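You operate a simulated robot arm through the tools that you are given. There is no shell and no other tool. Be economical: measure what you need, move in short steps, check, and stop when the job is done.

The job below is to be done with a simulated two-armed robot. You get a single attempt, and the scene is never put back.

JOB
Close the lower drawer. Put the white swatch on the work bench away on the left half of the wooden bench. Put the purple block in the red crate. Fetch the white ticket and set it on the work bench. Close the blue drawer. Put the small ticket marked "E5" from the top pallet on the grey cart deck and the small ticket labelled "F6" on the packing table. Take the wooden block from the top pallet and leave it in the purple tray. Take the blue corner from the top pallet and put it on the shelf under the blue conveyor. Put the red key on the packing table away on the right half of the wooden bench. Close the table drawer. Put the white curl from the packing table on the side ledge of the machine. Press the zero button two times. Take the size ticket and leave it in the orange crate. Shut the bag flap. Do these in any order. Set down upright: small ticket, size ticket.
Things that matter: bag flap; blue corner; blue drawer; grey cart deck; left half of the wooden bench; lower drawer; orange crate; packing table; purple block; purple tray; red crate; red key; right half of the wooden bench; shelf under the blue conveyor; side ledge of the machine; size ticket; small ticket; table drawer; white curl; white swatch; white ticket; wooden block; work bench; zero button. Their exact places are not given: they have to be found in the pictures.

It is judged by the outcome, as a careful person would: the job done as asked, and still so three seconds after it is handed in. It fails if anything else is knocked over, pushed out of place, dropped, spilled or broken.

ROBOT AND FRAMES
Two 6-joint arms with two-finger grippers on one trunk, on a base that drives. Base frame: it is fixed to the floor where the robot stands at the start and does not move with it; the origin is under the middle of the robot, x ahead of it, y to its left, z up. Lengths are in cm, angles in degrees, forces in N, time in s.
The left shoulder is at the start at [7, 14.8, 145.2], the right one opposite. Places, roughly: bag flap [170, 40, 110]; blue corner (8x8x5 cm) [860, 0, 90]; blue drawer [660, 160, 30]; grey cart deck (20x46 cm) [610, 44, 56]; left half of the wooden bench [0, -490, 90]; lower drawer [80, 20, 40]; orange crate (36x26x16 cm) [630, -370, 40]; packing table [820, -130, 80]; purple block (5x4x4 cm) [150, 30, 80]; purple tray (24x18x6 cm) [850, -30, 90]; red crate (36x20x15 cm) [-20, -90, 30]; red key (5x2x6 cm) [800, -120, 90]; right half of the wooden bench [-150, -440, 90]; shelf under the blue conveyor [630, -390, 30]; side ledge of the machine [460, -190, 100]; size ticket [500, -650, 100]; small ticket [825, 0, 100]; table drawer [780, -120, 70]; white curl (5x6x3 cm) [800, -140, 90]; white swatch [100, 25, 75]; white ticket [600, 25, 50]; wooden block (6x8x5 cm) [840, -10, 90]; work bench [120, 50, 80]; zero button [440, -470, 80]. Payload 2.45 kg a hand.
The TCP of each hand is the grasp point between the finger pads, 3 cm short of the fingertips. In the tool frame z runs along the fingers and y along their closing line. The gripper opens to 10.6 cm. The gripper's body begins 7.9 cm behind the TCP.
Orientation is that of the tool frame in the base frame, as [roll, pitch, yaw] about the fixed x, y, z axes, in that order (R = Rz(yaw) Ry(pitch) Rx(roll)). With the fingers straight down and closing along the base's y, the tool's x points along the base's -x, its y along +y and its z along -z.

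CONTROLS
- The arms move only by the tool move_arm. It takes "left_commands", "right_commands" or both (then of equal length, played together; a hand with none holds still); each is a list of rows, each a list of 7 numbers: the shift along the base's x, y, z in units of 100 mm (1.0 is 100 mm), then the turn, a rotation vector about the base's x, y, z in units of 45 degrees (1.0 is 45 degrees), then the gripper command, from -1 (shut) to 1 (fully open), values between in proportion. In form: [[dx, dy, dz, wx, wy, wz, jaw], ...]. A call has 1 to 8 rows; each row is the pose to reach, as a shift and turn from the pose commanded when the call began. A call with a number of a shift or a turn outside -1 to 1 is refused whole. A row lasts 0.2 s, in which the tool goes at most 5 cm and 8.6 degrees; a call with a longer step from one row to the next is refused whole, and so is a gripper value outside its range. Where a pose cannot be reached the arm comes as near as it can. A force on the tool above 40 N (or 10 N above the force at the start of the call, whichever is more), or a blocked arm, ends the call early, and 0.2 s more pass. The fingers move at their own pace (about 7.2 cm/s each) and stop on an object; they squeeze with about 42 N. The grip force told is the motor's: it shows also when the fingers shut on nothing. Time passes only in rows, and 0.2 s behind the last, so rows that repeat a pose let the fingers close. It gives the time, the measured TCP pose, the force on the tool (base axes), the opening and the grip force at its end, in the units of the frame above (readings bear some noise), with the torque about the TCP (base axes, N m) and any sound that the robot's microphone picked up.
- Cameras (640 x 400 px; columns grow to the right, rows downward): "scene" is now at [11.89, -3.46, 165.75]; the picture's right is [-0.52, -0.85, 0.00], its down [-0.74, 0.45, -0.50] and it looks along [0.43, -0.26, -0.87] (base axes); focal length 214 px, centre (320, 200). "left" rides on the left gripper at [7.6, 0.2, -10.6] in its tool frame; the picture's right is [-0.02, 1.00, 0.00], its down [-0.78, -0.02, -0.62] and it looks along [-0.62, -0.01, 0.78] (tool axes); focal length 247 px, centre (320, 200). "right" rides on the right gripper at [7.6, -0.2, -10.6] in its tool frame; the picture's right is [0.02, 1.00, 0.00], its down [-0.78, 0.02, -0.62] and it looks along [-0.62, 0.01, 0.78] (tool axes); focal length 247 px, centre (320, 200).
- snapshot(camera): a new picture of that camera. No time passes.
- move_column(by): slides the trunk up (or, below 0, down) by that many cm; the arms and the scene camera ride with it, the base frame stays. It gives what a move gives, with no picture.
- roll_base(legs): drives the robot by 1 to 6 legs, each [ahead, left, turn to the left] in cm, cm and degrees, along the robot's own axes; the way and the turn of a leg run together, so that a leg with both is an arc; at most 150 cm and 180 degrees a leg. The arms and the cameras ride along, it lands a little off, and it stops where it bumps. It gives what a move gives.
- aim_head(pan, tilt): turns the head with the scene camera to pan (to the left, within 86 degrees either way) and tilt (down, from -29 to 69), counted from straight ahead of the robot. It gives what a move gives.
- measure_at(camera, pixels): for up to 12 pixels [column, row] of the newest picture of that camera ("zoom" is the newest enlarged one), the place [x, y, z] in the base frame of the surface seen there, good to about 0.3 cm, but the place of the scene camera against the robot may be out by one fixed shift of up to 1.8 cm in any direction. No time passes.
- enlarge(camera, box): a new picture of the part [left, top, right, bottom] of that camera's present view, enlarged. No time passes.
- finish_job(): hands the job in; it is judged then, once.

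Go step by step. Measure first, check grasps and placings, and put right what went wrong. The budget is 385 turns and 362 pictures, counting those below and the enlarged ones. Unless the task says otherwise, let go and move clear before handing in.

The tools are called as a command line: name --argument value ..., lists and objects as JSON in quotes. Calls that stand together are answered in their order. move_arm: Moves the arms, as the interface text tells. Its arguments: {"type":"object","properties":{"left_commands":{"type":"array","items":{"type":"array","items":{"type":"number"}}},"right_commands":{"type":"array","items":{"type":"array","items":{"type":"number"}}}},"required":[]} The other tools are called the same way: move_column (by) slides the trunk up or down; roll_base (legs) drives the base; aim_head (pan, tilt) turns the head that bears the scene camera; snapshot (camera) takes a picture; measure_at (camera, pixels) gives the place of the surface under pixels of a picture; enlarge (camera, box) takes an enlarged picture of a part of a camera's view; finish_job () hands the job in.

At the start:

```text
time_s: 0.0
left_tool_pos: [52.57, 29.61, 105.17]
left_tool_rot: [-179.9, 0.0, -179.9]
left_force: [0.4, 0.1, 0.6]
left_ft_torque: [0.02, 0.0, -0.02]
left_gripper_width: 10.61
left_finger_force: 0.1
right_tool_pos: [56.09, -25.3, 110.49]
right_tool_rot: [-179.9, 0.0, 179.9]
right_force: [0.0, 0.0, 0.6]
right_ft_torque: [-0.02, 0.01, 0.01]
right_gripper_width: 10.59
right_finger_force: 0.1
trunk travel left (down, up): [-92.5, 1.5]
robot x, y, heading: [-0.03, -0.04, 0.2]
head pan, tilt: [-31.3, 60.0]
```

scene: 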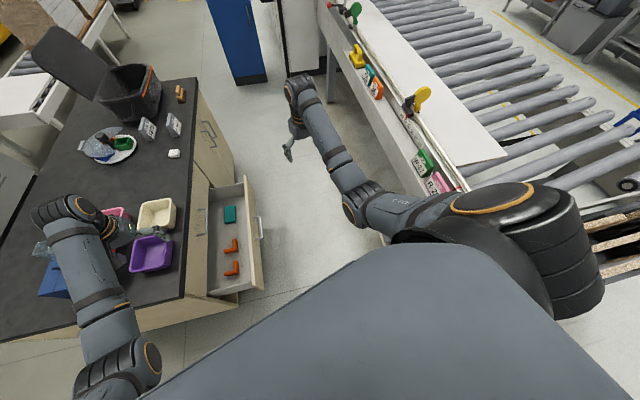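
right: 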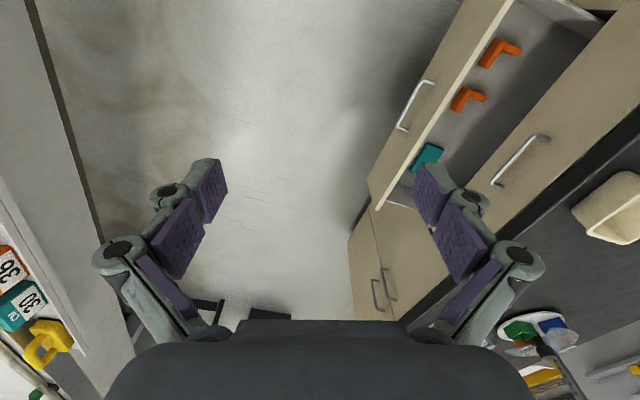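
left: 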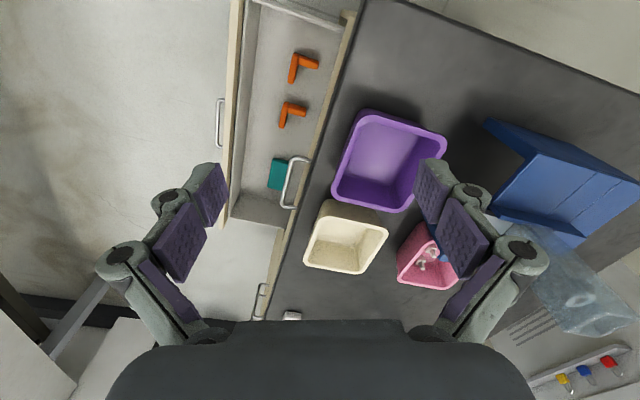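

The scene picture shows the work bench to the left with an open drawer around pixel (235,240) and a bag with an open flap near (120,80). I'll look at the bench more closely.

aim_head --pan 15 --tilt 40

snapshot --camera "scene"

```text
time_s: 1.1
left_tool_pos: [52.63, 29.64, 105.12]
left_tool_rot: [180.0, -0.1, 179.9]
left_force: [0.2, -0.4, -1.2]
left_ft_torque: [0.0, -0.01, -0.02]
left_gripper_width: 10.57
left_finger_force: 0.0
right_tool_pos: [56.19, -25.41, 110.47]
right_tool_rot: [-179.8, 0.0, -180.0]
right_force: [-0.3, 0.4, -0.5]
right_ft_torque: [-0.02, -0.02, 0.01]
right_gripper_width: 10.6
right_finger_force: 0.0
trunk travel left (down, up): [-92.5, 1.5]
robot x, y, heading: [-0.08, -0.24, -0.1]
head pan, tilt: [15.0, 40.0]
```

```text
358 pictures are left
```

scene: 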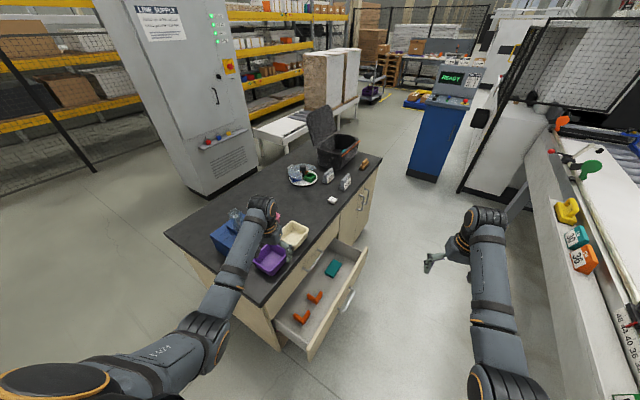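

measure_at --camera "scene" --pixels '[[333, 199], [310, 355], [348, 300], [276, 320], [350, 243], [375, 165], [165, 235], [310, 110], [338, 152], [365, 163], [328, 174], [345, 182]]'

enlarge --camera "scene" --box '[200, 100, 400, 225]'

enlarge --camera "scene" --box '[180, 200, 380, 360]'

```text
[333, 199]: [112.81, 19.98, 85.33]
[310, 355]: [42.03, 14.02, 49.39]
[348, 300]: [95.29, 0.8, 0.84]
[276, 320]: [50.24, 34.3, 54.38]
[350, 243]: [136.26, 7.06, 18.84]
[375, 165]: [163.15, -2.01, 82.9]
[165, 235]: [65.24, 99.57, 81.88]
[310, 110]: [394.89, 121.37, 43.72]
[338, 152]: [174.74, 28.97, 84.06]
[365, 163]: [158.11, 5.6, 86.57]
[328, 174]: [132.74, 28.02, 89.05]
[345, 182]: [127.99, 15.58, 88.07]
```

```text
3.20 times, centred on (300, 162) of scene
```

zoom: 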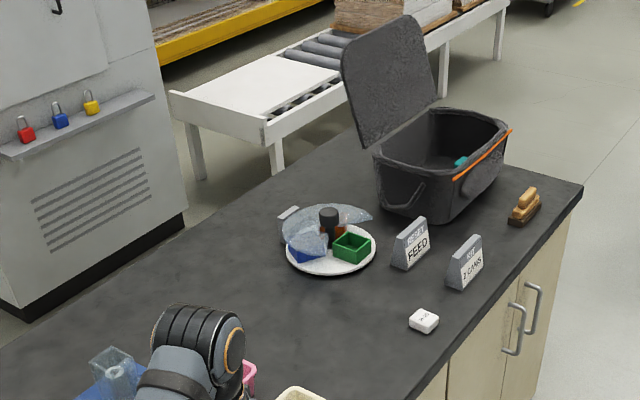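

```text
2.50 times, centred on (280, 280) of scene
```

zoom: 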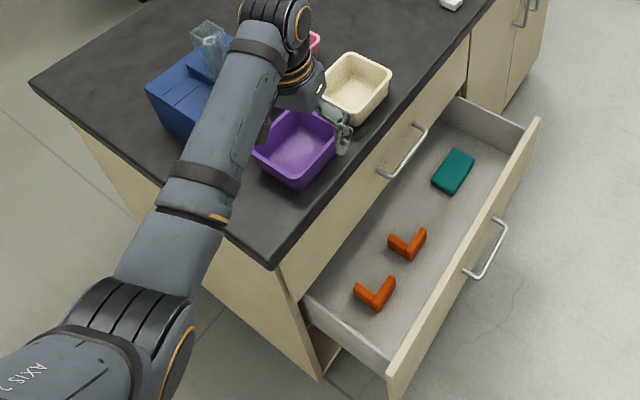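

I'll measure the drawer front edge and handle, bench edges, and the white swatch in the zoom.

measure_at --camera "zoom" --pixels '[[394, 378], [536, 122], [504, 224], [470, 272], [490, 250], [277, 262], [466, 98], [305, 298], [455, 172], [405, 150], [460, 215], [425, 330]]'

snapshot --camera "right"

```text
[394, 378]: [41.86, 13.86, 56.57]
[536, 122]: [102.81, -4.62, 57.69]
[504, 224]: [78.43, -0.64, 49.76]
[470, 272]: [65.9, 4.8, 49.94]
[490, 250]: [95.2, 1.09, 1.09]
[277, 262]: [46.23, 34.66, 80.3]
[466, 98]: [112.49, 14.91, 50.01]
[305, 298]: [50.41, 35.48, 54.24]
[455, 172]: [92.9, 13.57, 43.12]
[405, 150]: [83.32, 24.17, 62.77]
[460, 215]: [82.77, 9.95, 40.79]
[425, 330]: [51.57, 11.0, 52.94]
```

```text
355 pictures are left
```

right: 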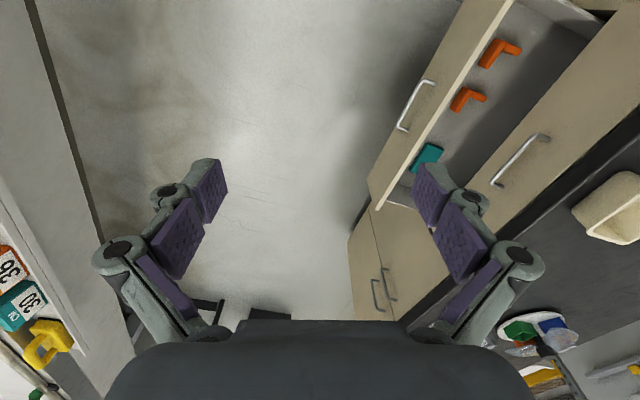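

The drawer front runs from (42,14) to (103,-5) at z≈57, with the handle around (72,2,50). I'll pull the left arm back and up, so the column can go down and the right hand can push the drawer.

move_arm --left_commands '[[-0.2, 0, 0.4, 0, 0, 0, 0], [-0.5, 0, 0.7, 0, 0, 0, -1], [-1, 0, 1, 0, 0, 0, -1]]' --right_commands '[[0, 0, 0, 0, 0, 0, 0], [0.3, 0.2, 0, 0, 0, 0, -1], [0.7, 0.4, 0, 0, 0, 0, -1]]'

move_arm --left_commands '[[-0.4, 0, 0, 0, 0, 0, -1], [-0.8, 0, 0, 0, 0, 0, -1]]' --right_commands '[[0, 0, -0.4, 0, 0, 0, -1], [0, 0, -0.8, 0, 0, 0, -1]]'

snapshot --camera "scene"

```text
refused: row 3 steps farther than a row can; nothing moved
```

```text
time_s: 1.7
left_tool_pos: [44.27, 29.82, 105.19]
left_tool_rot: [-180.0, 0.2, 180.0]
left_force: [-1.0, -0.6, -0.6]
left_ft_torque: [0.05, -0.05, 0.01]
left_gripper_width: 2.54
left_finger_force: 3.0
right_tool_pos: [55.92, -25.4, 102.43]
right_tool_rot: [-179.9, 0.2, 179.9]
right_force: [-0.7, 0.6, 0.6]
right_ft_torque: [0.01, -0.03, 0.01]
right_gripper_width: 2.55
right_finger_force: 2.9
trunk travel left (down, up): [-92.5, 1.5]
robot x, y, heading: [0.12, -0.03, -0.3]
head pan, tilt: [15.0, 40.0]
```

```text
354 pictures are left
```

scene: 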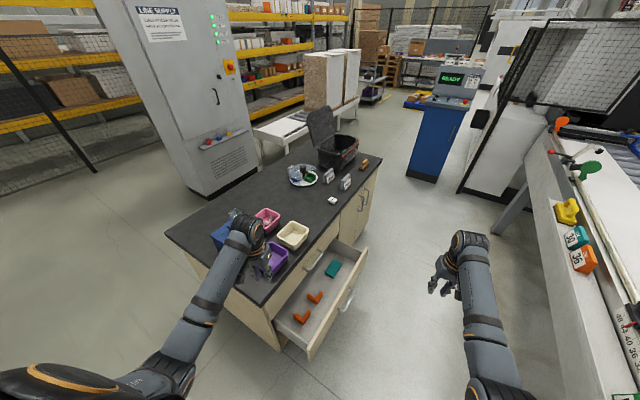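

The left hand is still over the trays near (262,260). I'll keep pulling it back while lowering the right hand.

move_arm --left_commands '[[-0.4, 0, 0, 0, 0, 0, -1], [-0.8, 0, 0, 0, 0, 0, -1], [-1, 0, 0, 0, 0, 0, -1]]' --right_commands '[[0.2, 0.2, -0.35, 0, 0, 0, -1], [0.4, 0.4, -0.7, 0, 0, 0, -1], [0.5, 0.5, -1, 0, 0, 0, -1]]'

move_arm --left_commands '[[-0.4, 0, 0, 0, 0, 0, -1], [-0.8, 0, 0, 0, 0, 0, -1], [-0.8, 0, 0, 0, 0, 0, -1]]' --right_commands '[[0.2, 0.2, -0.35, 0, 0, 0, -1], [0.4, 0.4, -0.7, 0, 0, 0, -1], [0.5, 0.5, -1, 0, 0, 0, -1]]'

snapshot --camera "scene"

```text
time_s: 2.5
left_tool_pos: [34.52, 29.73, 105.0]
left_tool_rot: [180.0, -0.1, 180.0]
left_force: [-0.3, -0.3, 0.8]
left_ft_torque: [-0.02, 0.03, 0.0]
left_gripper_width: 0.0
left_finger_force: 28.6
right_tool_pos: [60.99, -20.27, 92.5]
right_tool_rot: [-179.9, 0.0, 180.0]
right_force: [-0.1, -0.8, -0.5]
right_ft_torque: [0.04, 0.02, -0.01]
right_gripper_width: 0.01
right_finger_force: 28.2
right hand out of reach, approached as far as the arm can: row 3
trunk travel left (down, up): [-92.5, 1.5]
robot x, y, heading: [-0.03, 0.45, -0.2]
head pan, tilt: [15.0, 40.0]
```

```text
time_s: 3.3
left_tool_pos: [26.84, 29.38, 105.12]
left_tool_rot: [179.9, -0.4, -179.9]
left_force: [0.3, 0.6, -0.4]
left_ft_torque: [0.01, 0.08, -0.01]
left_gripper_width: 0.0
left_finger_force: 28.7
right_tool_pos: [60.36, -18.82, 90.61]
right_tool_rot: [179.9, -0.3, -180.0]
right_force: [1.2, -1.0, -0.3]
right_ft_torque: [0.02, 0.04, 0.04]
right_gripper_width: 0.0
right_finger_force: 28.9
right hand out of reach, approached as far as the arm can: row 1, 2, 3
trunk travel left (down, up): [-92.5, 1.5]
robot x, y, heading: [0.45, 0.13, 0.2]
head pan, tilt: [15.0, 40.0]
```

```text
353 pictures are left
```

scene: 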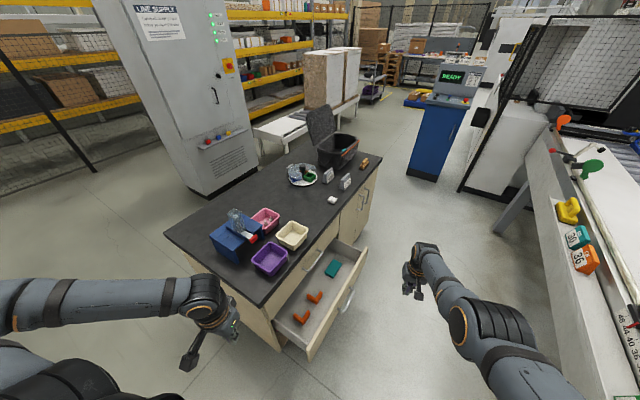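

Arm reach is about 76 cm from the shoulder, so I need the column lower. The left arm is clear of the bench, so I'll lower by 38.

move_column --by -38

move_arm --right_commands '[[0.35, 0.2, 0, 0, 0, 0, -1], [0.7, 0.4, 0, 0, 0, 0, -1], [0.9, 0.6, 0, 0, 0, 0, -1]]'

snapshot --camera "scene"

```text
time_s: 7.0
left_tool_pos: [26.44, 29.62, 67.23]
left_tool_rot: [180.0, 0.0, -180.0]
left_force: [-0.3, -0.4, 0.3]
left_ft_torque: [-0.01, 0.01, -0.04]
left_gripper_width: 0.0
left_finger_force: 28.3
right_tool_pos: [60.07, -18.65, 52.93]
right_tool_rot: [180.0, -0.1, 180.0]
right_force: [1.2, 0.5, 0.0]
right_ft_torque: [0.01, 0.03, 0.04]
right_gripper_width: 0.0
right_finger_force: 28.1
trunk travel left (down, up): [-54.5, 39.5]
robot x, y, heading: [0.15, 0.17, 0.1]
head pan, tilt: [15.0, 40.0]
```

```text
time_s: 7.8
left_tool_pos: [26.45, 29.69, 67.21]
left_tool_rot: [-180.0, 0.0, 179.9]
left_force: [0.6, -0.7, 0.5]
left_ft_torque: [-0.02, 0.01, 0.0]
left_gripper_width: 0.01
left_finger_force: 28.6
right_tool_pos: [60.76, -17.29, 54.34]
right_tool_rot: [180.0, 0.0, -179.8]
right_force: [-0.1, 0.1, 0.9]
right_ft_torque: [0.02, 0.01, 0.02]
right_gripper_width: 0.0
right_finger_force: 28.4
right hand out of reach, approached as far as the arm can: row 1, 2, 3
trunk travel left (down, up): [-54.5, 39.5]
robot x, y, heading: [-0.12, 0.06, -0.1]
head pan, tilt: [15.0, 40.0]
```

```text
352 pictures are left
```

scene: 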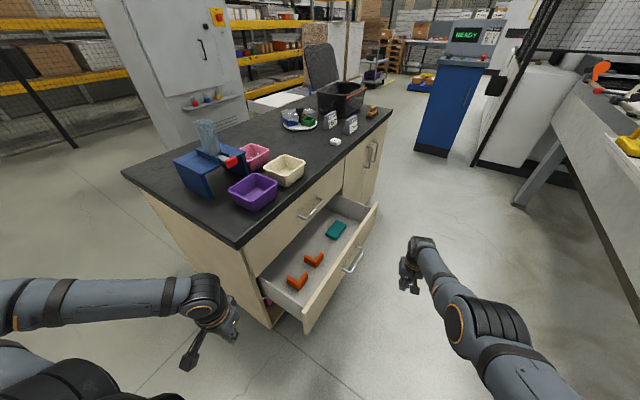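

Lowering the column further so the arm can reach out horizontally.

move_column --by -18

move_arm --right_commands '[[0, 0, 0.4, 0, 0, 0, -1], [0, 0, 0.8, 0, 0, 0, -1], [0, 0, 1, 0, 0, 0, -1]]'

move_arm --right_commands '[[0.3, 0.15, 0.3, 0, 0, 0, -1], [0.6, 0.4, 0.6, 0, 0, 0, -1], [0.8, 0.8, 0.6, 0, 0, 0, -1], [0.9, 0.9, 0.6, 0, 0, 0, -1]]'

snapshot --camera "scene"

```text
time_s: 9.8
left_tool_pos: [26.56, 29.56, 49.16]
left_tool_rot: [-180.0, 0.0, -179.9]
left_force: [0.7, -0.5, -0.6]
left_ft_torque: [-0.01, -0.02, 0.01]
left_gripper_width: 0.01
left_finger_force: 28.5
right_tool_pos: [60.67, -17.18, 36.44]
right_tool_rot: [-180.0, -0.1, 180.0]
right_force: [0.7, 0.4, -0.9]
right_ft_torque: [-0.01, -0.01, -0.01]
right_gripper_width: 0.0
right_finger_force: 28.5
trunk travel left (down, up): [-36.5, 57.5]
robot x, y, heading: [0.37, 0.05, -0.0]
head pan, tilt: [15.0, 40.0]
```

```text
time_s: 10.6
left_tool_pos: [26.42, 29.55, 49.17]
left_tool_rot: [-179.9, -0.1, -180.0]
left_force: [1.0, -0.7, 1.0]
left_ft_torque: [0.01, 0.01, 0.01]
left_gripper_width: 0.01
left_finger_force: 28.5
right_tool_pos: [60.75, -17.31, 46.25]
right_tool_rot: [179.9, 0.0, -180.0]
right_force: [0.2, -0.8, -0.6]
right_ft_torque: [0.0, 0.0, 0.01]
right_gripper_width: 0.02
right_finger_force: 28.8
trunk travel left (down, up): [-36.5, 57.5]
robot x, y, heading: [0.01, -0.31, -0.1]
head pan, tilt: [15.0, 40.0]
```

```text
time_s: 11.6
left_tool_pos: [26.42, 29.61, 49.26]
left_tool_rot: [-180.0, 0.0, -180.0]
left_force: [0.4, -0.7, 2.0]
left_ft_torque: [0.02, -0.03, 0.0]
left_gripper_width: 0.01
left_finger_force: 28.6
right_tool_pos: [66.29, -9.74, 52.95]
right_tool_rot: [-180.0, 0.0, 179.8]
right_force: [-1.1, 0.5, 0.8]
right_ft_torque: [-0.03, 0.01, -0.01]
right_gripper_width: 0.0
right_finger_force: 28.5
right hand out of reach, approached as far as the arm can: row 3, 4
trunk travel left (down, up): [-36.5, 57.5]
robot x, y, heading: [-0.16, 0.29, -0.2]
head pan, tilt: [15.0, 40.0]
```

```text
351 pictures are left
```

scene: 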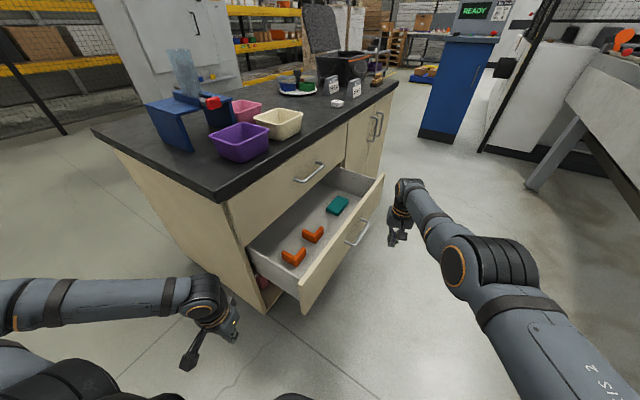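

Maximum horizontal reach is ~60 cm from the shoulder with the shoulder about 25 cm above the TCP. I'll drive a little ahead and retract the hand, so it lies in front of the handle at (72,1).

move_arm --right_commands '[[-0.4, 0, -0.1, 0, 0, 0, -1], [-0.8, 0, -0.3, 0, 0, 0, -1]]'

roll_base --legs '[[13, 0, 0]]'

snapshot --camera "right"

snapshot --camera "scene"

```text
time_s: 12.2
left_tool_pos: [26.47, 29.54, 49.15]
left_tool_rot: [180.0, -0.1, 180.0]
left_force: [-0.3, -0.8, -0.1]
left_ft_torque: [-0.03, 0.02, 0.03]
left_gripper_width: 0.0
left_finger_force: 28.1
right_tool_pos: [64.44, -8.36, 47.97]
right_tool_rot: [-180.0, -0.2, 179.9]
right_force: [0.9, 0.6, -0.1]
right_ft_torque: [-0.04, 0.0, 0.04]
right_gripper_width: 0.0
right_finger_force: 29.1
right hand out of reach, approached as far as the arm can: row 1, 2
trunk travel left (down, up): [-36.5, 57.5]
robot x, y, heading: [-0.32, -0.1, -0.1]
head pan, tilt: [15.0, 40.0]
```

```text
time_s: 13.5
left_tool_pos: [39.64, 29.54, 49.17]
left_tool_rot: [179.9, -0.1, 179.9]
left_force: [-0.2, -0.4, -0.4]
left_ft_torque: [0.0, 0.02, 0.0]
left_gripper_width: 0.02
left_finger_force: 28.0
right_tool_pos: [77.53, -8.6, 48.08]
right_tool_rot: [-180.0, -0.1, 179.8]
right_force: [0.9, -0.2, -0.9]
right_ft_torque: [0.0, -0.01, 0.01]
right_gripper_width: 0.0
right_finger_force: 28.4
trunk travel left (down, up): [-36.5, 57.5]
robot x, y, heading: [13.04, 0.07, -0.3]
head pan, tilt: [15.0, 40.0]
```

```text
350 pictures are left
```

right: 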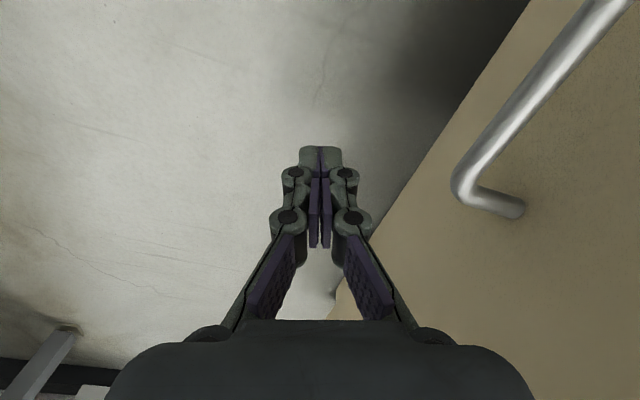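

```text
349 pictures are left
```

scene: 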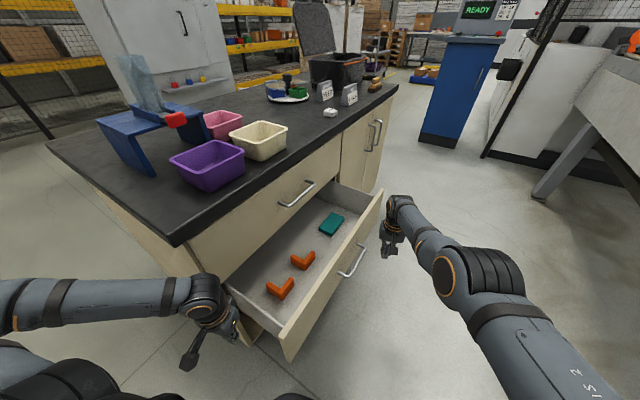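

The right image (upside down, bottom is forward) shows the handle's far end at (470,190). I'll measure it.

measure_at --camera "right" --pixels '[[462, 185], [530, 85], [400, 230], [560, 260], [520, 210], [460, 100]]'

measure_at --camera "scene" --pixels '[[350, 270], [362, 250], [289, 355], [382, 195]]'

```text
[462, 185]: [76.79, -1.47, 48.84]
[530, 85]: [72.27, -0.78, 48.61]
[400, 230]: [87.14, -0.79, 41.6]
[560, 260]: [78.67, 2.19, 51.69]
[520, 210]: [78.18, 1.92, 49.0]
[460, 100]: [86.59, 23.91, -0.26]
```

```text
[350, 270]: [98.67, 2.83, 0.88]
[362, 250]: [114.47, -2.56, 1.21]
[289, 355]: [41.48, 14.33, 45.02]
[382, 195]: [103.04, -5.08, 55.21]
```

I'll position the hand at the handle's middle, then push with a base move to the left.

move_arm --right_commands '[[-0.4, 0, 0, 0, 0, 0, -1], [-0.8, 0.15, 0.1, 0, 0, 0, -1], [-0.8, 0.5, 0.1, 0, 0, 0, -1]]'

roll_base --legs '[[2.7, 9, 0]]'

snapshot --camera "scene"

```text
time_s: 14.3
left_tool_pos: [39.58, 29.49, 49.15]
left_tool_rot: [179.9, -0.1, 180.0]
left_force: [-0.3, -1.2, -0.2]
left_ft_torque: [-0.02, -0.02, 0.0]
left_gripper_width: 0.0
left_finger_force: 28.9
right_tool_pos: [75.09, -2.07, 46.91]
right_tool_rot: [-179.9, -0.1, 179.9]
right_force: [-0.2, -0.3, 0.1]
right_ft_torque: [0.02, 0.0, -0.05]
right_gripper_width: 0.0
right_finger_force: 28.4
right hand out of reach, approached as far as the arm can: row 1, 2, 3
trunk travel left (down, up): [-36.5, 57.5]
robot x, y, heading: [12.83, -0.12, -0.2]
head pan, tilt: [15.0, 40.0]
```

```text
time_s: 15.5
left_tool_pos: [41.39, 37.96, 49.32]
left_tool_rot: [-179.7, -0.9, 179.9]
left_force: [-9.4, 1.6, 0.8]
left_ft_torque: [-0.24, -0.97, 0.02]
left_gripper_width: 0.0
left_finger_force: 28.5
right_tool_pos: [77.58, 6.86, 47.06]
right_tool_rot: [-179.8, -0.2, -179.8]
right_force: [0.4, 0.0, -0.3]
right_ft_torque: [0.0, 0.01, 0.01]
right_gripper_width: 0.0
right_finger_force: 28.3
trunk travel left (down, up): [-36.5, 57.5]
robot x, y, heading: [15.52, 8.68, 0.3]
head pan, tilt: [15.0, 40.0]
stopped in leg 1: the robot was blocked; the commanded pose is now the measured one
```

```text
348 pictures are left
```

scene: 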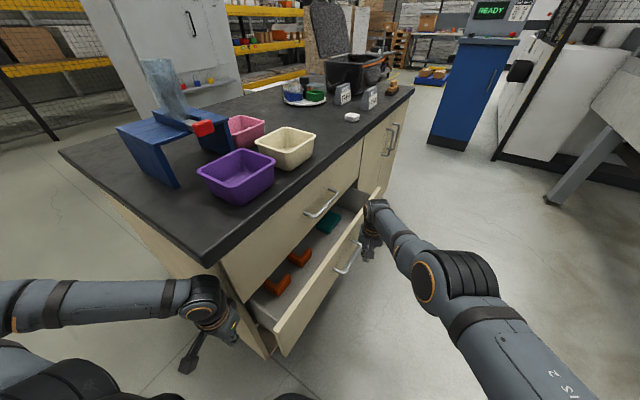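

The left hand touched the bench side, but the drawer moved in. I'll pull the left hand back and continue pushing.

move_arm --left_commands '[[-0.4, 0, 0, 0, 0, 0, -1], [-0.8, 0, 0, 0, 0, 0, -1], [-1, 0, 0.3, 0, 0, 0, -1]]'

move_arm --left_commands '[[-0.2, 0, 0.4, 0, 0, 0, -1], [-0.2, 0, 0.8, 0, 0, 0, -1], [-0.2, 0, 1, 0, 0, 0, -1]]'

roll_base --legs '[[0, 7, 0]]'

snapshot --camera "scene"

```text
time_s: 16.3
left_tool_pos: [34.41, 35.41, 46.28]
left_tool_rot: [-179.6, -0.8, 179.8]
left_force: [0.7, 0.2, -0.1]
left_ft_torque: [0.01, 0.02, -0.01]
left_gripper_width: 0.0
left_finger_force: 28.6
left hand out of reach, approached as far as the arm can: row 1, 2, 3
right_tool_pos: [77.84, 6.77, 46.76]
right_tool_rot: [179.9, -0.3, 180.0]
right_force: [-0.4, -0.3, 0.2]
right_ft_torque: [0.0, 0.02, -0.02]
right_gripper_width: 0.01
right_finger_force: 28.1
trunk travel left (down, up): [-36.5, 57.5]
robot x, y, heading: [15.59, 9.01, 0.0]
head pan, tilt: [15.0, 40.0]
```

```text
time_s: 17.1
left_tool_pos: [37.86, 35.51, 48.62]
left_tool_rot: [-179.4, -0.9, 179.8]
left_force: [-0.4, 0.2, -0.5]
left_ft_torque: [-0.03, 0.02, 0.01]
left_gripper_width: 0.02
left_finger_force: 29.1
left hand out of reach, approached as far as the arm can: row 1, 2, 3
right_tool_pos: [77.74, 6.73, 46.92]
right_tool_rot: [-179.9, -0.2, -179.9]
right_force: [-0.1, -0.3, 1.7]
right_ft_torque: [0.0, 0.0, 0.0]
right_gripper_width: 0.0
right_finger_force: 28.8
trunk travel left (down, up): [-36.5, 57.5]
robot x, y, heading: [15.7, 8.77, -0.4]
head pan, tilt: [15.0, 40.0]
```

```text
time_s: 18.1
left_tool_pos: [37.64, 42.38, 48.62]
left_tool_rot: [-179.6, -0.7, 179.7]
left_force: [-0.2, 0.4, 0.5]
left_ft_torque: [0.0, 0.01, -0.01]
left_gripper_width: 0.0
left_finger_force: 28.3
right_tool_pos: [77.55, 13.61, 46.89]
right_tool_rot: [-179.9, -0.2, -180.0]
right_force: [-0.7, -0.6, 0.4]
right_ft_torque: [0.0, 0.0, 0.01]
right_gripper_width: 0.0
right_finger_force: 28.9
trunk travel left (down, up): [-36.5, 57.5]
robot x, y, heading: [15.63, 15.6, 0.1]
head pan, tilt: [15.0, 40.0]
```

```text
347 pictures are left
```

scene: 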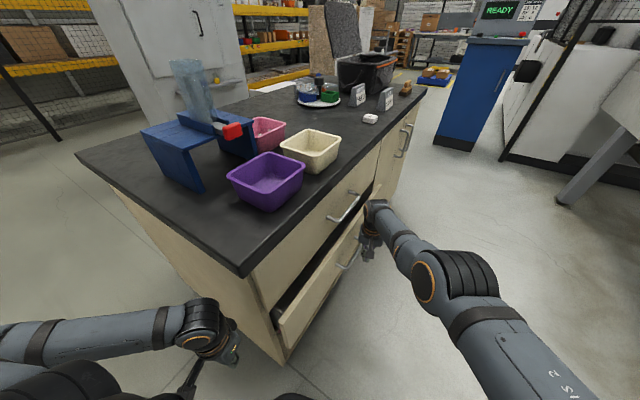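

Only a small gap remains. I'll push 4 cm more, then finish with the arm.

roll_base --legs '[[0, 4, 0]]'

move_arm --right_commands '[[0, 0.2, 0, 0, 0, 0, -1], [0, 0.3, 0, 0, 0, 0, -1], [0, 0.4, 0, 0, 0, 0, -1]]'

snapshot --camera "scene"

```text
time_s: 19.1
left_tool_pos: [37.77, 46.22, 48.49]
left_tool_rot: [-179.7, -0.9, 179.5]
left_force: [-0.4, 0.7, -0.1]
left_ft_torque: [0.02, 0.0, -0.02]
left_gripper_width: 0.0
left_finger_force: 28.5
right_tool_pos: [77.72, 16.65, 46.7]
right_tool_rot: [-179.7, -0.3, 179.4]
right_force: [-0.2, 0.4, -1.3]
right_ft_torque: [0.0, 0.0, 0.02]
right_gripper_width: 0.01
right_finger_force: 28.3
trunk travel left (down, up): [-36.5, 57.5]
robot x, y, heading: [15.34, 19.46, -0.4]
head pan, tilt: [15.0, 40.0]
stopped in leg 1: the robot was blocked; the commanded pose is now the measured one
```

```text
time_s: 20.1
left_tool_pos: [38.17, 45.6, 48.65]
left_tool_rot: [-179.7, -0.7, 178.9]
left_force: [-0.7, 0.7, -0.3]
left_ft_torque: [-0.04, -0.03, -0.03]
left_gripper_width: 0.0
left_finger_force: 28.9
right_tool_pos: [77.52, 16.69, 46.93]
right_tool_rot: [-179.0, -0.1, 176.6]
right_force: [0.1, 0.4, -0.9]
right_ft_torque: [-0.03, 0.02, 0.0]
right_gripper_width: 0.03
right_finger_force: 28.4
right hand out of reach, approached as far as the arm can: row 1, 2, 3
trunk travel left (down, up): [-36.5, 57.5]
robot x, y, heading: [15.31, 19.05, -1.3]
head pan, tilt: [15.0, 40.0]
stopped in row 3 (right hand): the arm was blocked; the commanded pose is now the measured one
```

```text
346 pictures are left
```

scene: 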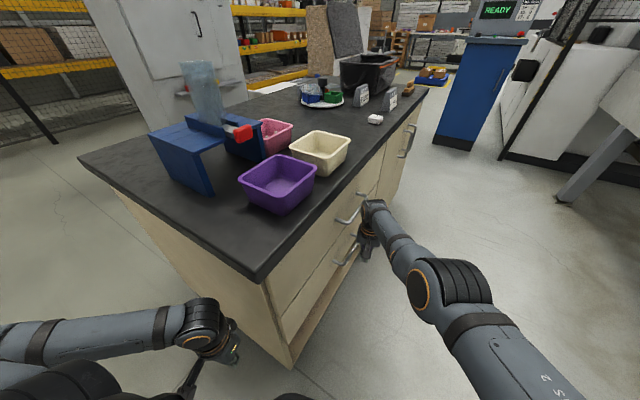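

enlarge --camera "scene" --box '[260, 170, 420, 370]'

snapshot --camera "right"

```text
2.00 times, centred on (340, 270) of scene
```

zoom: 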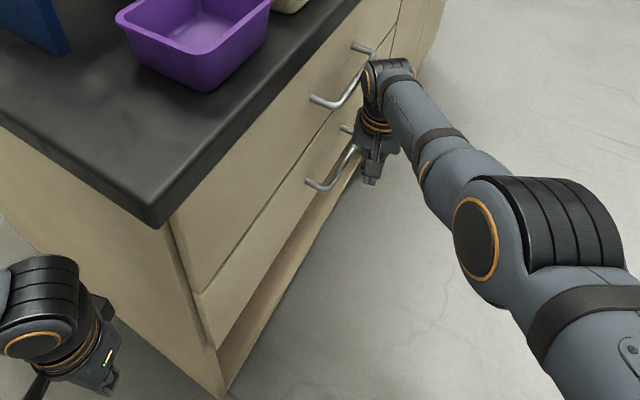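

```text
344 pictures are left
```

right: 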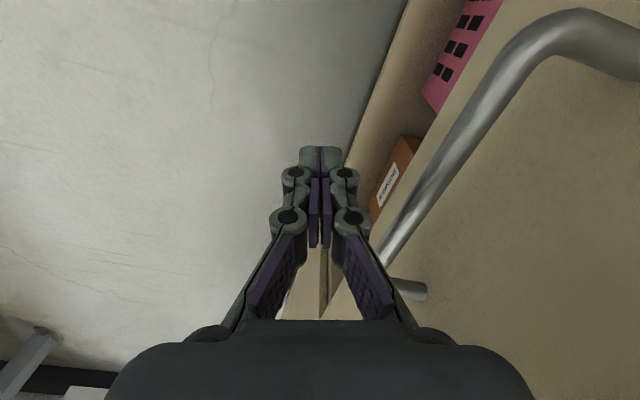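

The panel looks nearly flush; I'll measure both panels to compare.

measure_at --camera "zoom" --pixels '[[200, 240], [220, 290], [290, 130], [290, 240], [255, 180], [250, 270], [195, 250], [210, 310], [205, 340]]'

measure_at --camera "right" --pixels '[[480, 300], [540, 200], [600, 250], [405, 250], [500, 80]]'

```text
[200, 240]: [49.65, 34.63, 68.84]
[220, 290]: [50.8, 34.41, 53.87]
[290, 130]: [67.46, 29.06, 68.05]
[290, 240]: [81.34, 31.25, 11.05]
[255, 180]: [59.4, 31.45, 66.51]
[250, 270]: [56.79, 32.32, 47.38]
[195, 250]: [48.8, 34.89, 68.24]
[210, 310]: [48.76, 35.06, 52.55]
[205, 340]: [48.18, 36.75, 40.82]
```

```text
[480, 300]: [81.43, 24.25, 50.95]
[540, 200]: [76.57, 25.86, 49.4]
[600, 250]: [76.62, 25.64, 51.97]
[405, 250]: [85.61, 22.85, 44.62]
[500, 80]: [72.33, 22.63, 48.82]
```

Both panels lie on the same plane, so the lower drawer is shut. I'll back off to the right, raise the column and look around.

roll_base --legs '[[0, -22, 0]]'

move_column --by 40

aim_head --pan -20 --tilt 40

snapshot --camera "scene"

```text
time_s: 21.8
left_tool_pos: [37.75, 23.98, 48.62]
left_tool_rot: [-179.6, -0.8, 179.3]
left_force: [0.5, -0.2, 0.9]
left_ft_torque: [0.0, -0.01, 0.0]
left_gripper_width: 0.03
left_finger_force: 28.5
right_tool_pos: [77.25, -4.02, 46.92]
right_tool_rot: [-179.1, -0.2, 177.6]
right_force: [0.7, 0.0, -0.5]
right_ft_torque: [0.02, -0.01, 0.04]
right_gripper_width: 0.0
right_finger_force: 28.7
trunk travel left (down, up): [-36.5, 57.5]
robot x, y, heading: [15.39, -2.58, -0.4]
head pan, tilt: [15.0, 40.0]
```

```text
time_s: 25.6
left_tool_pos: [37.82, 23.99, 88.54]
left_tool_rot: [-179.6, -0.7, 179.2]
left_force: [-0.1, -0.1, -0.3]
left_ft_torque: [-0.01, -0.01, 0.0]
left_gripper_width: 0.0
left_finger_force: 27.8
right_tool_pos: [77.31, -4.07, 86.87]
right_tool_rot: [-179.1, -0.1, 177.5]
right_force: [-0.3, 0.4, -0.7]
right_ft_torque: [0.02, -0.01, 0.03]
right_gripper_width: 0.0
right_finger_force: 28.7
trunk travel left (down, up): [-76.5, 17.5]
robot x, y, heading: [15.67, -2.72, -0.6]
head pan, tilt: [15.0, 40.0]
```

```text
time_s: 26.6
left_tool_pos: [37.81, 24.06, 88.54]
left_tool_rot: [-179.7, -0.7, 179.2]
left_force: [-1.0, 0.5, 0.0]
left_ft_torque: [-0.04, 0.01, 0.0]
left_gripper_width: 0.01
left_finger_force: 28.3
right_tool_pos: [77.2, -4.13, 86.9]
right_tool_rot: [-179.1, -0.1, 177.5]
right_force: [-0.6, 0.5, 0.5]
right_ft_torque: [0.0, 0.01, 0.01]
right_gripper_width: 0.0
right_finger_force: 28.8
trunk travel left (down, up): [-76.5, 17.5]
robot x, y, heading: [15.45, -2.87, -0.4]
head pan, tilt: [-20.0, 40.0]
```

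```text
343 pictures are left
```

scene: 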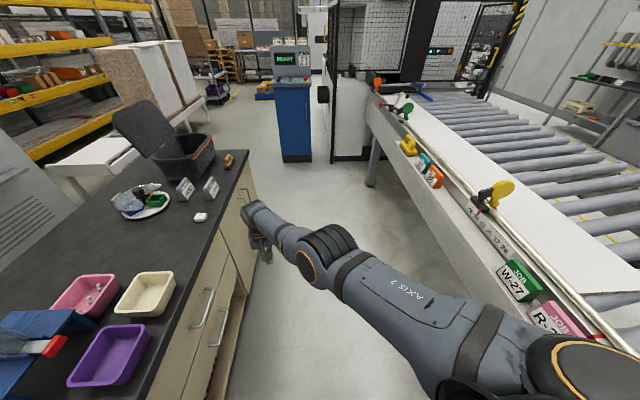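

measure_at --camera "scene" --pixels '[[385, 170], [460, 260], [371, 186], [365, 110], [290, 160], [310, 160], [253, 185], [200, 217], [210, 140], [400, 300], [228, 160], [140, 90]]'

enlarge --camera "scene" --box '[90, 90, 270, 240]'

```text
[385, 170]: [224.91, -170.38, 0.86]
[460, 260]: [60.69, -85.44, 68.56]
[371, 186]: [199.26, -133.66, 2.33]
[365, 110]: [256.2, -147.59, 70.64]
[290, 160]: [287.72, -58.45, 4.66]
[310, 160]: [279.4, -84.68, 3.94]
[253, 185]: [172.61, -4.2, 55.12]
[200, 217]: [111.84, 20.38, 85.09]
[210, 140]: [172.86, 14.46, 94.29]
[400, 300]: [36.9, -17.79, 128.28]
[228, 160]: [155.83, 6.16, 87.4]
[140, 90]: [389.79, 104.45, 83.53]
```

```text
2.67 times, centred on (180, 165) of scene
```

zoom: 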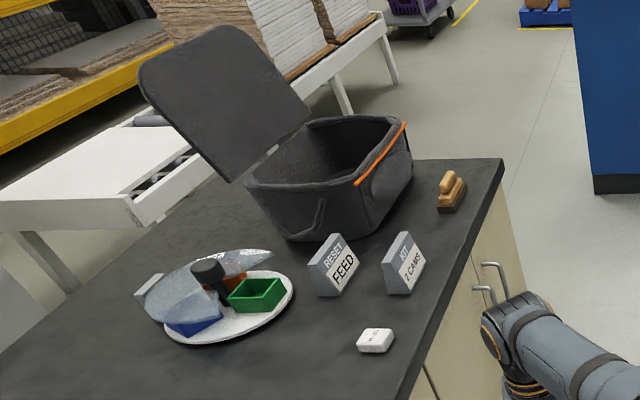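

The swatch is at (112,20,85). I'll raise the column and drive in front of the bench, facing it (heading ~72°).

move_column --by 15

roll_base --legs '[[30, -29, 0], [50, 0, 0], [0, 0, 72]]'

aim_head --pan -15 --tilt 45

snapshot --camera "scene"

```text
time_s: 28.4
left_tool_pos: [37.75, 24.06, 103.6]
left_tool_rot: [-179.6, -0.7, 179.3]
left_force: [-0.4, -0.1, -0.3]
left_ft_torque: [0.01, -0.03, -0.03]
left_gripper_width: 0.0
left_finger_force: 28.6
right_tool_pos: [77.22, -4.08, 101.99]
right_tool_rot: [-179.0, -0.1, 177.5]
right_force: [0.1, 0.6, -1.0]
right_ft_torque: [0.03, 0.03, 0.02]
right_gripper_width: 0.0
right_finger_force: 28.8
trunk travel left (down, up): [-91.5, 2.5]
robot x, y, heading: [15.16, -3.09, -0.4]
head pan, tilt: [-20.0, 40.0]
```

```text
time_s: 36.6
left_tool_pos: [76.29, -1.95, 103.59]
left_tool_rot: [-179.5, -0.7, -108.3]
left_force: [0.5, 0.3, 0.7]
left_ft_torque: [-0.01, 0.0, 0.0]
left_gripper_width: 0.04
left_finger_force: 28.9
right_tool_pos: [114.98, 27.19, 102.0]
right_tool_rot: [-179.1, -0.1, -109.9]
right_force: [-1.3, 0.6, 0.9]
right_ft_torque: [0.0, 0.02, -0.01]
right_gripper_width: 0.0
right_finger_force: 28.5
trunk travel left (down, up): [-91.5, 2.5]
robot x, y, heading: [95.44, -31.26, 71.9]
head pan, tilt: [-20.0, 40.0]
```

```text
time_s: 37.2
left_tool_pos: [76.44, -1.86, 103.57]
left_tool_rot: [-179.5, -0.8, -108.3]
left_force: [-0.7, 0.2, -0.3]
left_ft_torque: [-0.01, 0.02, -0.02]
left_gripper_width: 0.0
left_finger_force: 28.5
right_tool_pos: [115.04, 27.12, 101.8]
right_tool_rot: [-179.1, -0.2, -110.0]
right_force: [-0.1, 0.2, -0.5]
right_ft_torque: [-0.04, 0.0, 0.02]
right_gripper_width: 0.0
right_finger_force: 28.8
trunk travel left (down, up): [-91.5, 2.5]
robot x, y, heading: [95.05, -31.77, 72.0]
head pan, tilt: [-15.0, 45.0]
```

```text
341 pictures are left
```

scene: 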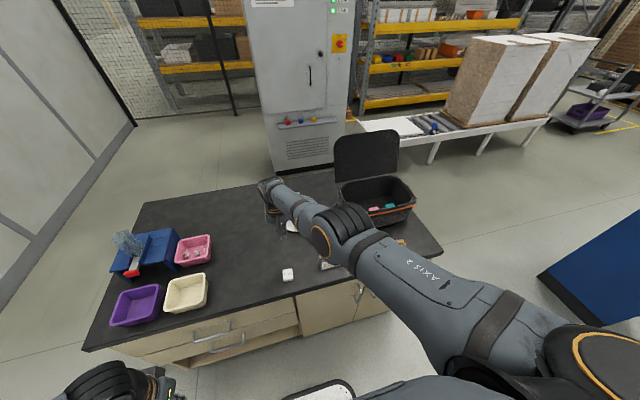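

enlarge --camera "scene" --box '[260, 120, 440, 300]'

snapshot --camera "right"

```text
2.22 times, centred on (350, 210) of scene
```

zoom: 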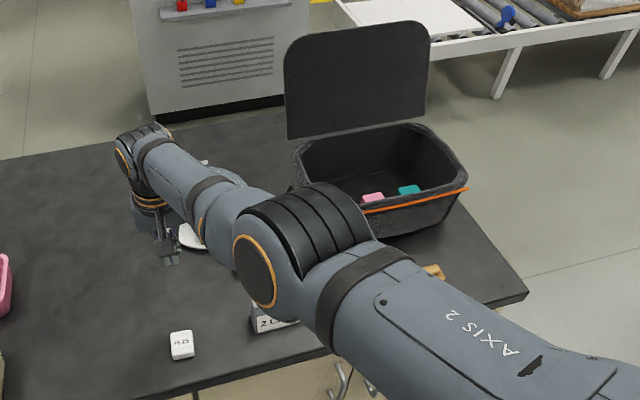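

```text
339 pictures are left
```

right: 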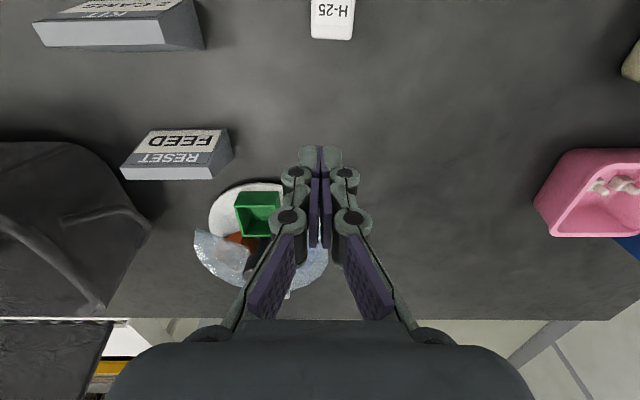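

measure_at --camera "zoom" --pixels '[[372, 197], [408, 189], [182, 345], [182, 335], [430, 180], [320, 165], [365, 205], [355, 130]]'

measure_at --camera "right" --pixels '[[333, 10], [333, 35], [312, 25], [353, 25], [170, 140]]'

enlarge --camera "scene" --box '[330, 160, 420, 230]'

```text
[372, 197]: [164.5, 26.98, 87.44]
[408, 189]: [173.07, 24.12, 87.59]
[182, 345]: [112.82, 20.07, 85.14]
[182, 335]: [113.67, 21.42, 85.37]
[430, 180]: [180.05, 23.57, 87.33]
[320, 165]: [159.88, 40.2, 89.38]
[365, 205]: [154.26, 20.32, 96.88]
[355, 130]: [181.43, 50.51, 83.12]
```

```text
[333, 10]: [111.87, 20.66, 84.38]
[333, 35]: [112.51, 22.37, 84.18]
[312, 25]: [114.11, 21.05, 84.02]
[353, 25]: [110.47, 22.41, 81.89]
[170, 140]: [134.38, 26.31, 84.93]
```

```text
5.71 times, centred on (375, 195) of scene
```

zoom: 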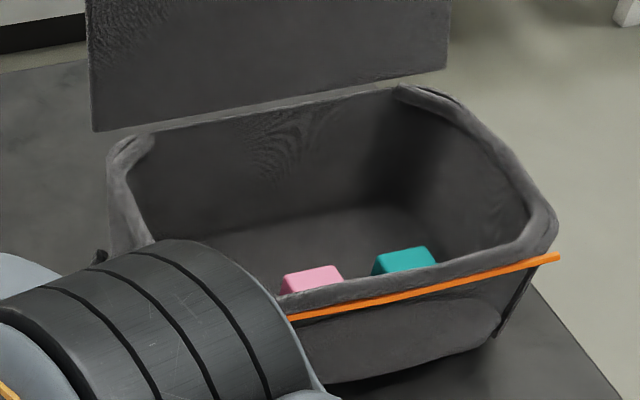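

Pink and teal blocks are visible in the bag; the purple one is probably hidden behind the near wall. I'll drive round to the right end of the bench, from which both the bag interior and the flap can be reached.

roll_base --legs '[[-20, 0, 0], [0, -130, 0], [0, 0, 90], [5, -98, 0]]'

aim_head --pan 0 --tilt 45

snapshot --camera "scene"

```text
time_s: 53.6
left_tool_pos: [211.82, -15.15, 103.53]
left_tool_rot: [-179.5, -0.7, -19.3]
left_force: [0.5, -0.5, 0.0]
left_ft_torque: [-0.01, 0.03, -0.01]
left_gripper_width: 0.0
left_finger_force: 28.3
right_tool_pos: [183.24, 24.1, 101.86]
right_tool_rot: [-179.0, -0.1, -21.0]
right_force: [0.2, 0.0, -0.5]
right_ft_torque: [0.02, -0.01, -0.01]
right_gripper_width: 0.01
right_finger_force: 28.6
trunk travel left (down, up): [-91.5, 2.5]
robot x, y, heading: [241.52, 3.38, 160.9]
head pan, tilt: [-15.0, 45.0]
```

```text
time_s: 54.4
left_tool_pos: [211.72, -15.09, 103.63]
left_tool_rot: [-179.6, -0.7, -19.2]
left_force: [-0.7, -0.5, 0.3]
left_ft_torque: [0.02, 0.01, -0.02]
left_gripper_width: 0.0
left_finger_force: 28.2
right_tool_pos: [183.27, 24.23, 101.92]
right_tool_rot: [-179.1, -0.1, -21.0]
right_force: [-1.2, 0.2, -0.2]
right_ft_torque: [-0.01, 0.02, 0.0]
right_gripper_width: 0.0
right_finger_force: 28.5
trunk travel left (down, up): [-91.5, 2.5]
robot x, y, heading: [241.28, 3.32, 161.0]
head pan, tilt: [0.0, 45.0]
```

```text
337 pictures are left
```

scene: 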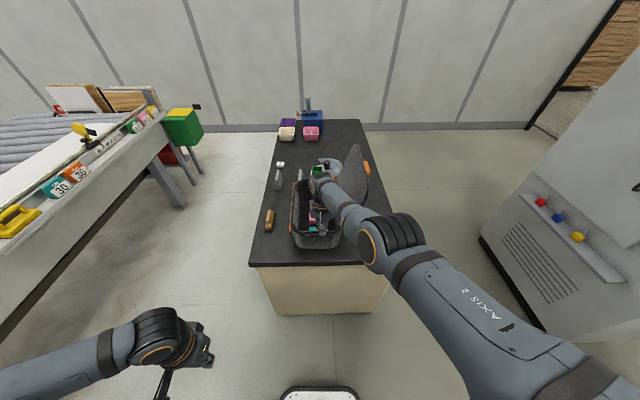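

enlarge --camera "scene" --box '[240, 130, 400, 260]'

snapshot --camera "right"

```text
3.08 times, centred on (320, 195) of scene
```

zoom: 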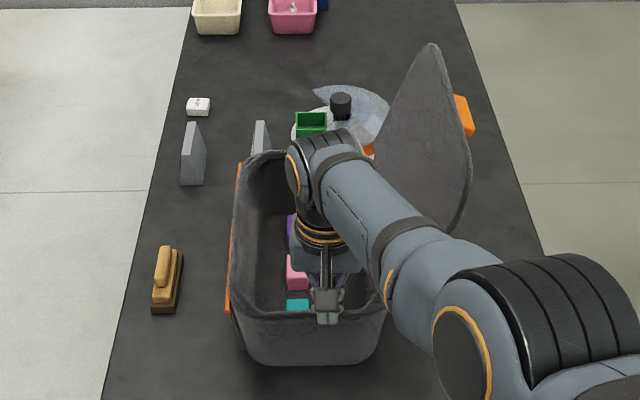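

```text
335 pictures are left
```

right: 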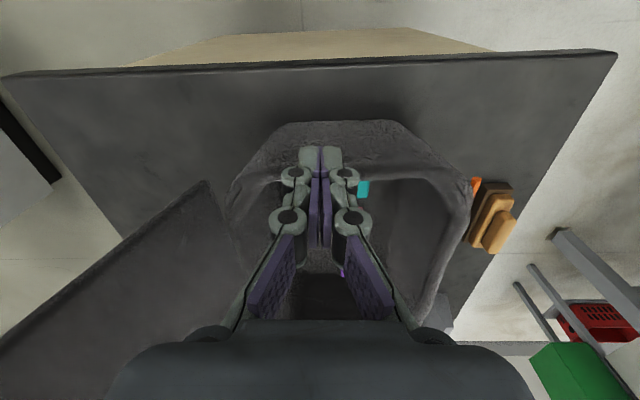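

A purple block shows at zoom (290,228), with the pink and teal ones nearer. I'll measure them and the flap.

measure_at --camera "zoom" --pixels '[[290, 228], [297, 262], [297, 300], [250, 165], [237, 320], [375, 300], [430, 60], [455, 225], [375, 150], [300, 340]]'

measure_at --camera "right" --pixels '[[362, 189], [343, 272], [420, 310], [465, 200], [235, 190], [340, 125], [205, 190]]'

```text
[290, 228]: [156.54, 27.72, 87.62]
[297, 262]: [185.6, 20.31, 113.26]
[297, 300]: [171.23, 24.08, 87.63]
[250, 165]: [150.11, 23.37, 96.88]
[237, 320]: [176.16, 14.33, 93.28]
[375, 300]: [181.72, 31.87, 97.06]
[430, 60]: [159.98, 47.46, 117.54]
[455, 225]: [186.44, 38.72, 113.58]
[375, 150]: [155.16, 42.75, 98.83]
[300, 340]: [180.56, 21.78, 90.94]
```

```text
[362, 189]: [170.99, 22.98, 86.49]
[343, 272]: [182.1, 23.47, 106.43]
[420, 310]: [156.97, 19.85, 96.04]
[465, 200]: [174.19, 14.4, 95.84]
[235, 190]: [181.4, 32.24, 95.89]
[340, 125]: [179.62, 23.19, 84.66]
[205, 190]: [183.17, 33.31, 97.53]
```

Purple block at ≈(156.5,27.7), top z≈87; the flap stands nearly upright along the far long side. I'll bring the right hand out to the robot's right (behind the flap), then drive closer.

move_arm --right_commands '[[0.47, -0.16, 0, 0, 0, 0, -1], [0.94, -0.32, 0, 0, 0, 0, -1]]'

move_arm --right_commands '[[0.47, -0.16, 0, 0, 0, 0, -1], [0.94, -0.32, 0.2, 0, 0, 0, -1]]'

move_arm --right_commands '[[0.16, 0.47, 0, 0, 0, 0, -1], [0.32, 0.94, 0.2, 0, 0, 0, -1]]'

move_arm --right_commands '[[0.16, 0.47, 0, 0, 0, 0, -1], [0.32, 0.94, 0.2, 0, 0, 0, -1]]'

move_arm --right_commands '[[0.16, 0.47, 0, 0, 0, 0, -1], [0.32, 0.94, 0, 0, 0, 0, -1]]'

snapshot --camera "scene"

```text
time_s: 55.0
left_tool_pos: [211.81, -15.13, 103.64]
left_tool_rot: [-179.6, -0.8, -19.3]
left_force: [-0.2, -0.3, 0.7]
left_ft_torque: [0.02, -0.01, -0.02]
left_gripper_width: 0.01
left_finger_force: 28.9
right_tool_pos: [184.8, 20.57, 99.44]
right_tool_rot: [-178.9, -0.1, -20.9]
right_force: [0.3, 1.2, 0.0]
right_ft_torque: [-0.01, 0.0, -0.02]
right_gripper_width: 0.01
right_finger_force: 28.9
right hand out of reach, approached as far as the arm can: row 1, 2
trunk travel left (down, up): [-91.5, 2.5]
robot x, y, heading: [241.63, 3.08, 161.1]
head pan, tilt: [0.0, 45.0]
```

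```text
refused: row 2 steps farther than a row can; nothing moved
```

```text
refused: row 2 steps farther than a row can; nothing moved
```

```text
refused: row 2 steps farther than a row can; nothing moved
```

```text
time_s: 55.6
left_tool_pos: [211.77, -14.88, 103.6]
left_tool_rot: [-179.8, -0.8, -19.3]
left_force: [-0.2, 0.6, -0.8]
left_ft_torque: [-0.05, 0.01, 0.04]
left_gripper_width: 0.0
left_finger_force: 28.8
right_tool_pos: [185.08, 30.54, 98.14]
right_tool_rot: [-179.2, -0.2, -20.9]
right_force: [0.1, 0.3, -0.3]
right_ft_torque: [0.02, -0.01, 0.0]
right_gripper_width: 0.01
right_finger_force: 28.9
right hand out of reach, approached as far as the arm can: row 1, 2
trunk travel left (down, up): [-91.5, 2.5]
robot x, y, heading: [241.46, 3.27, 160.7]
head pan, tilt: [0.0, 45.0]
```

```text
334 pictures are left
```

scene: 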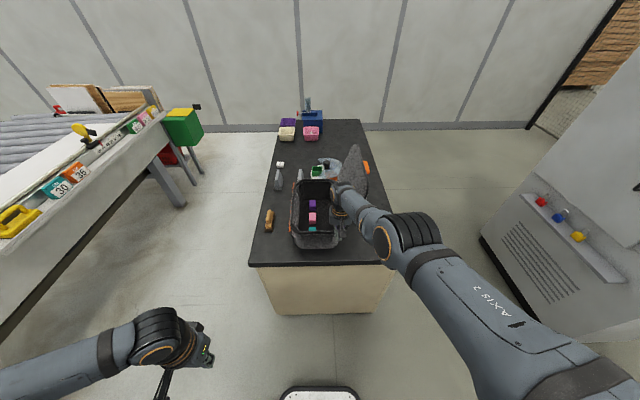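

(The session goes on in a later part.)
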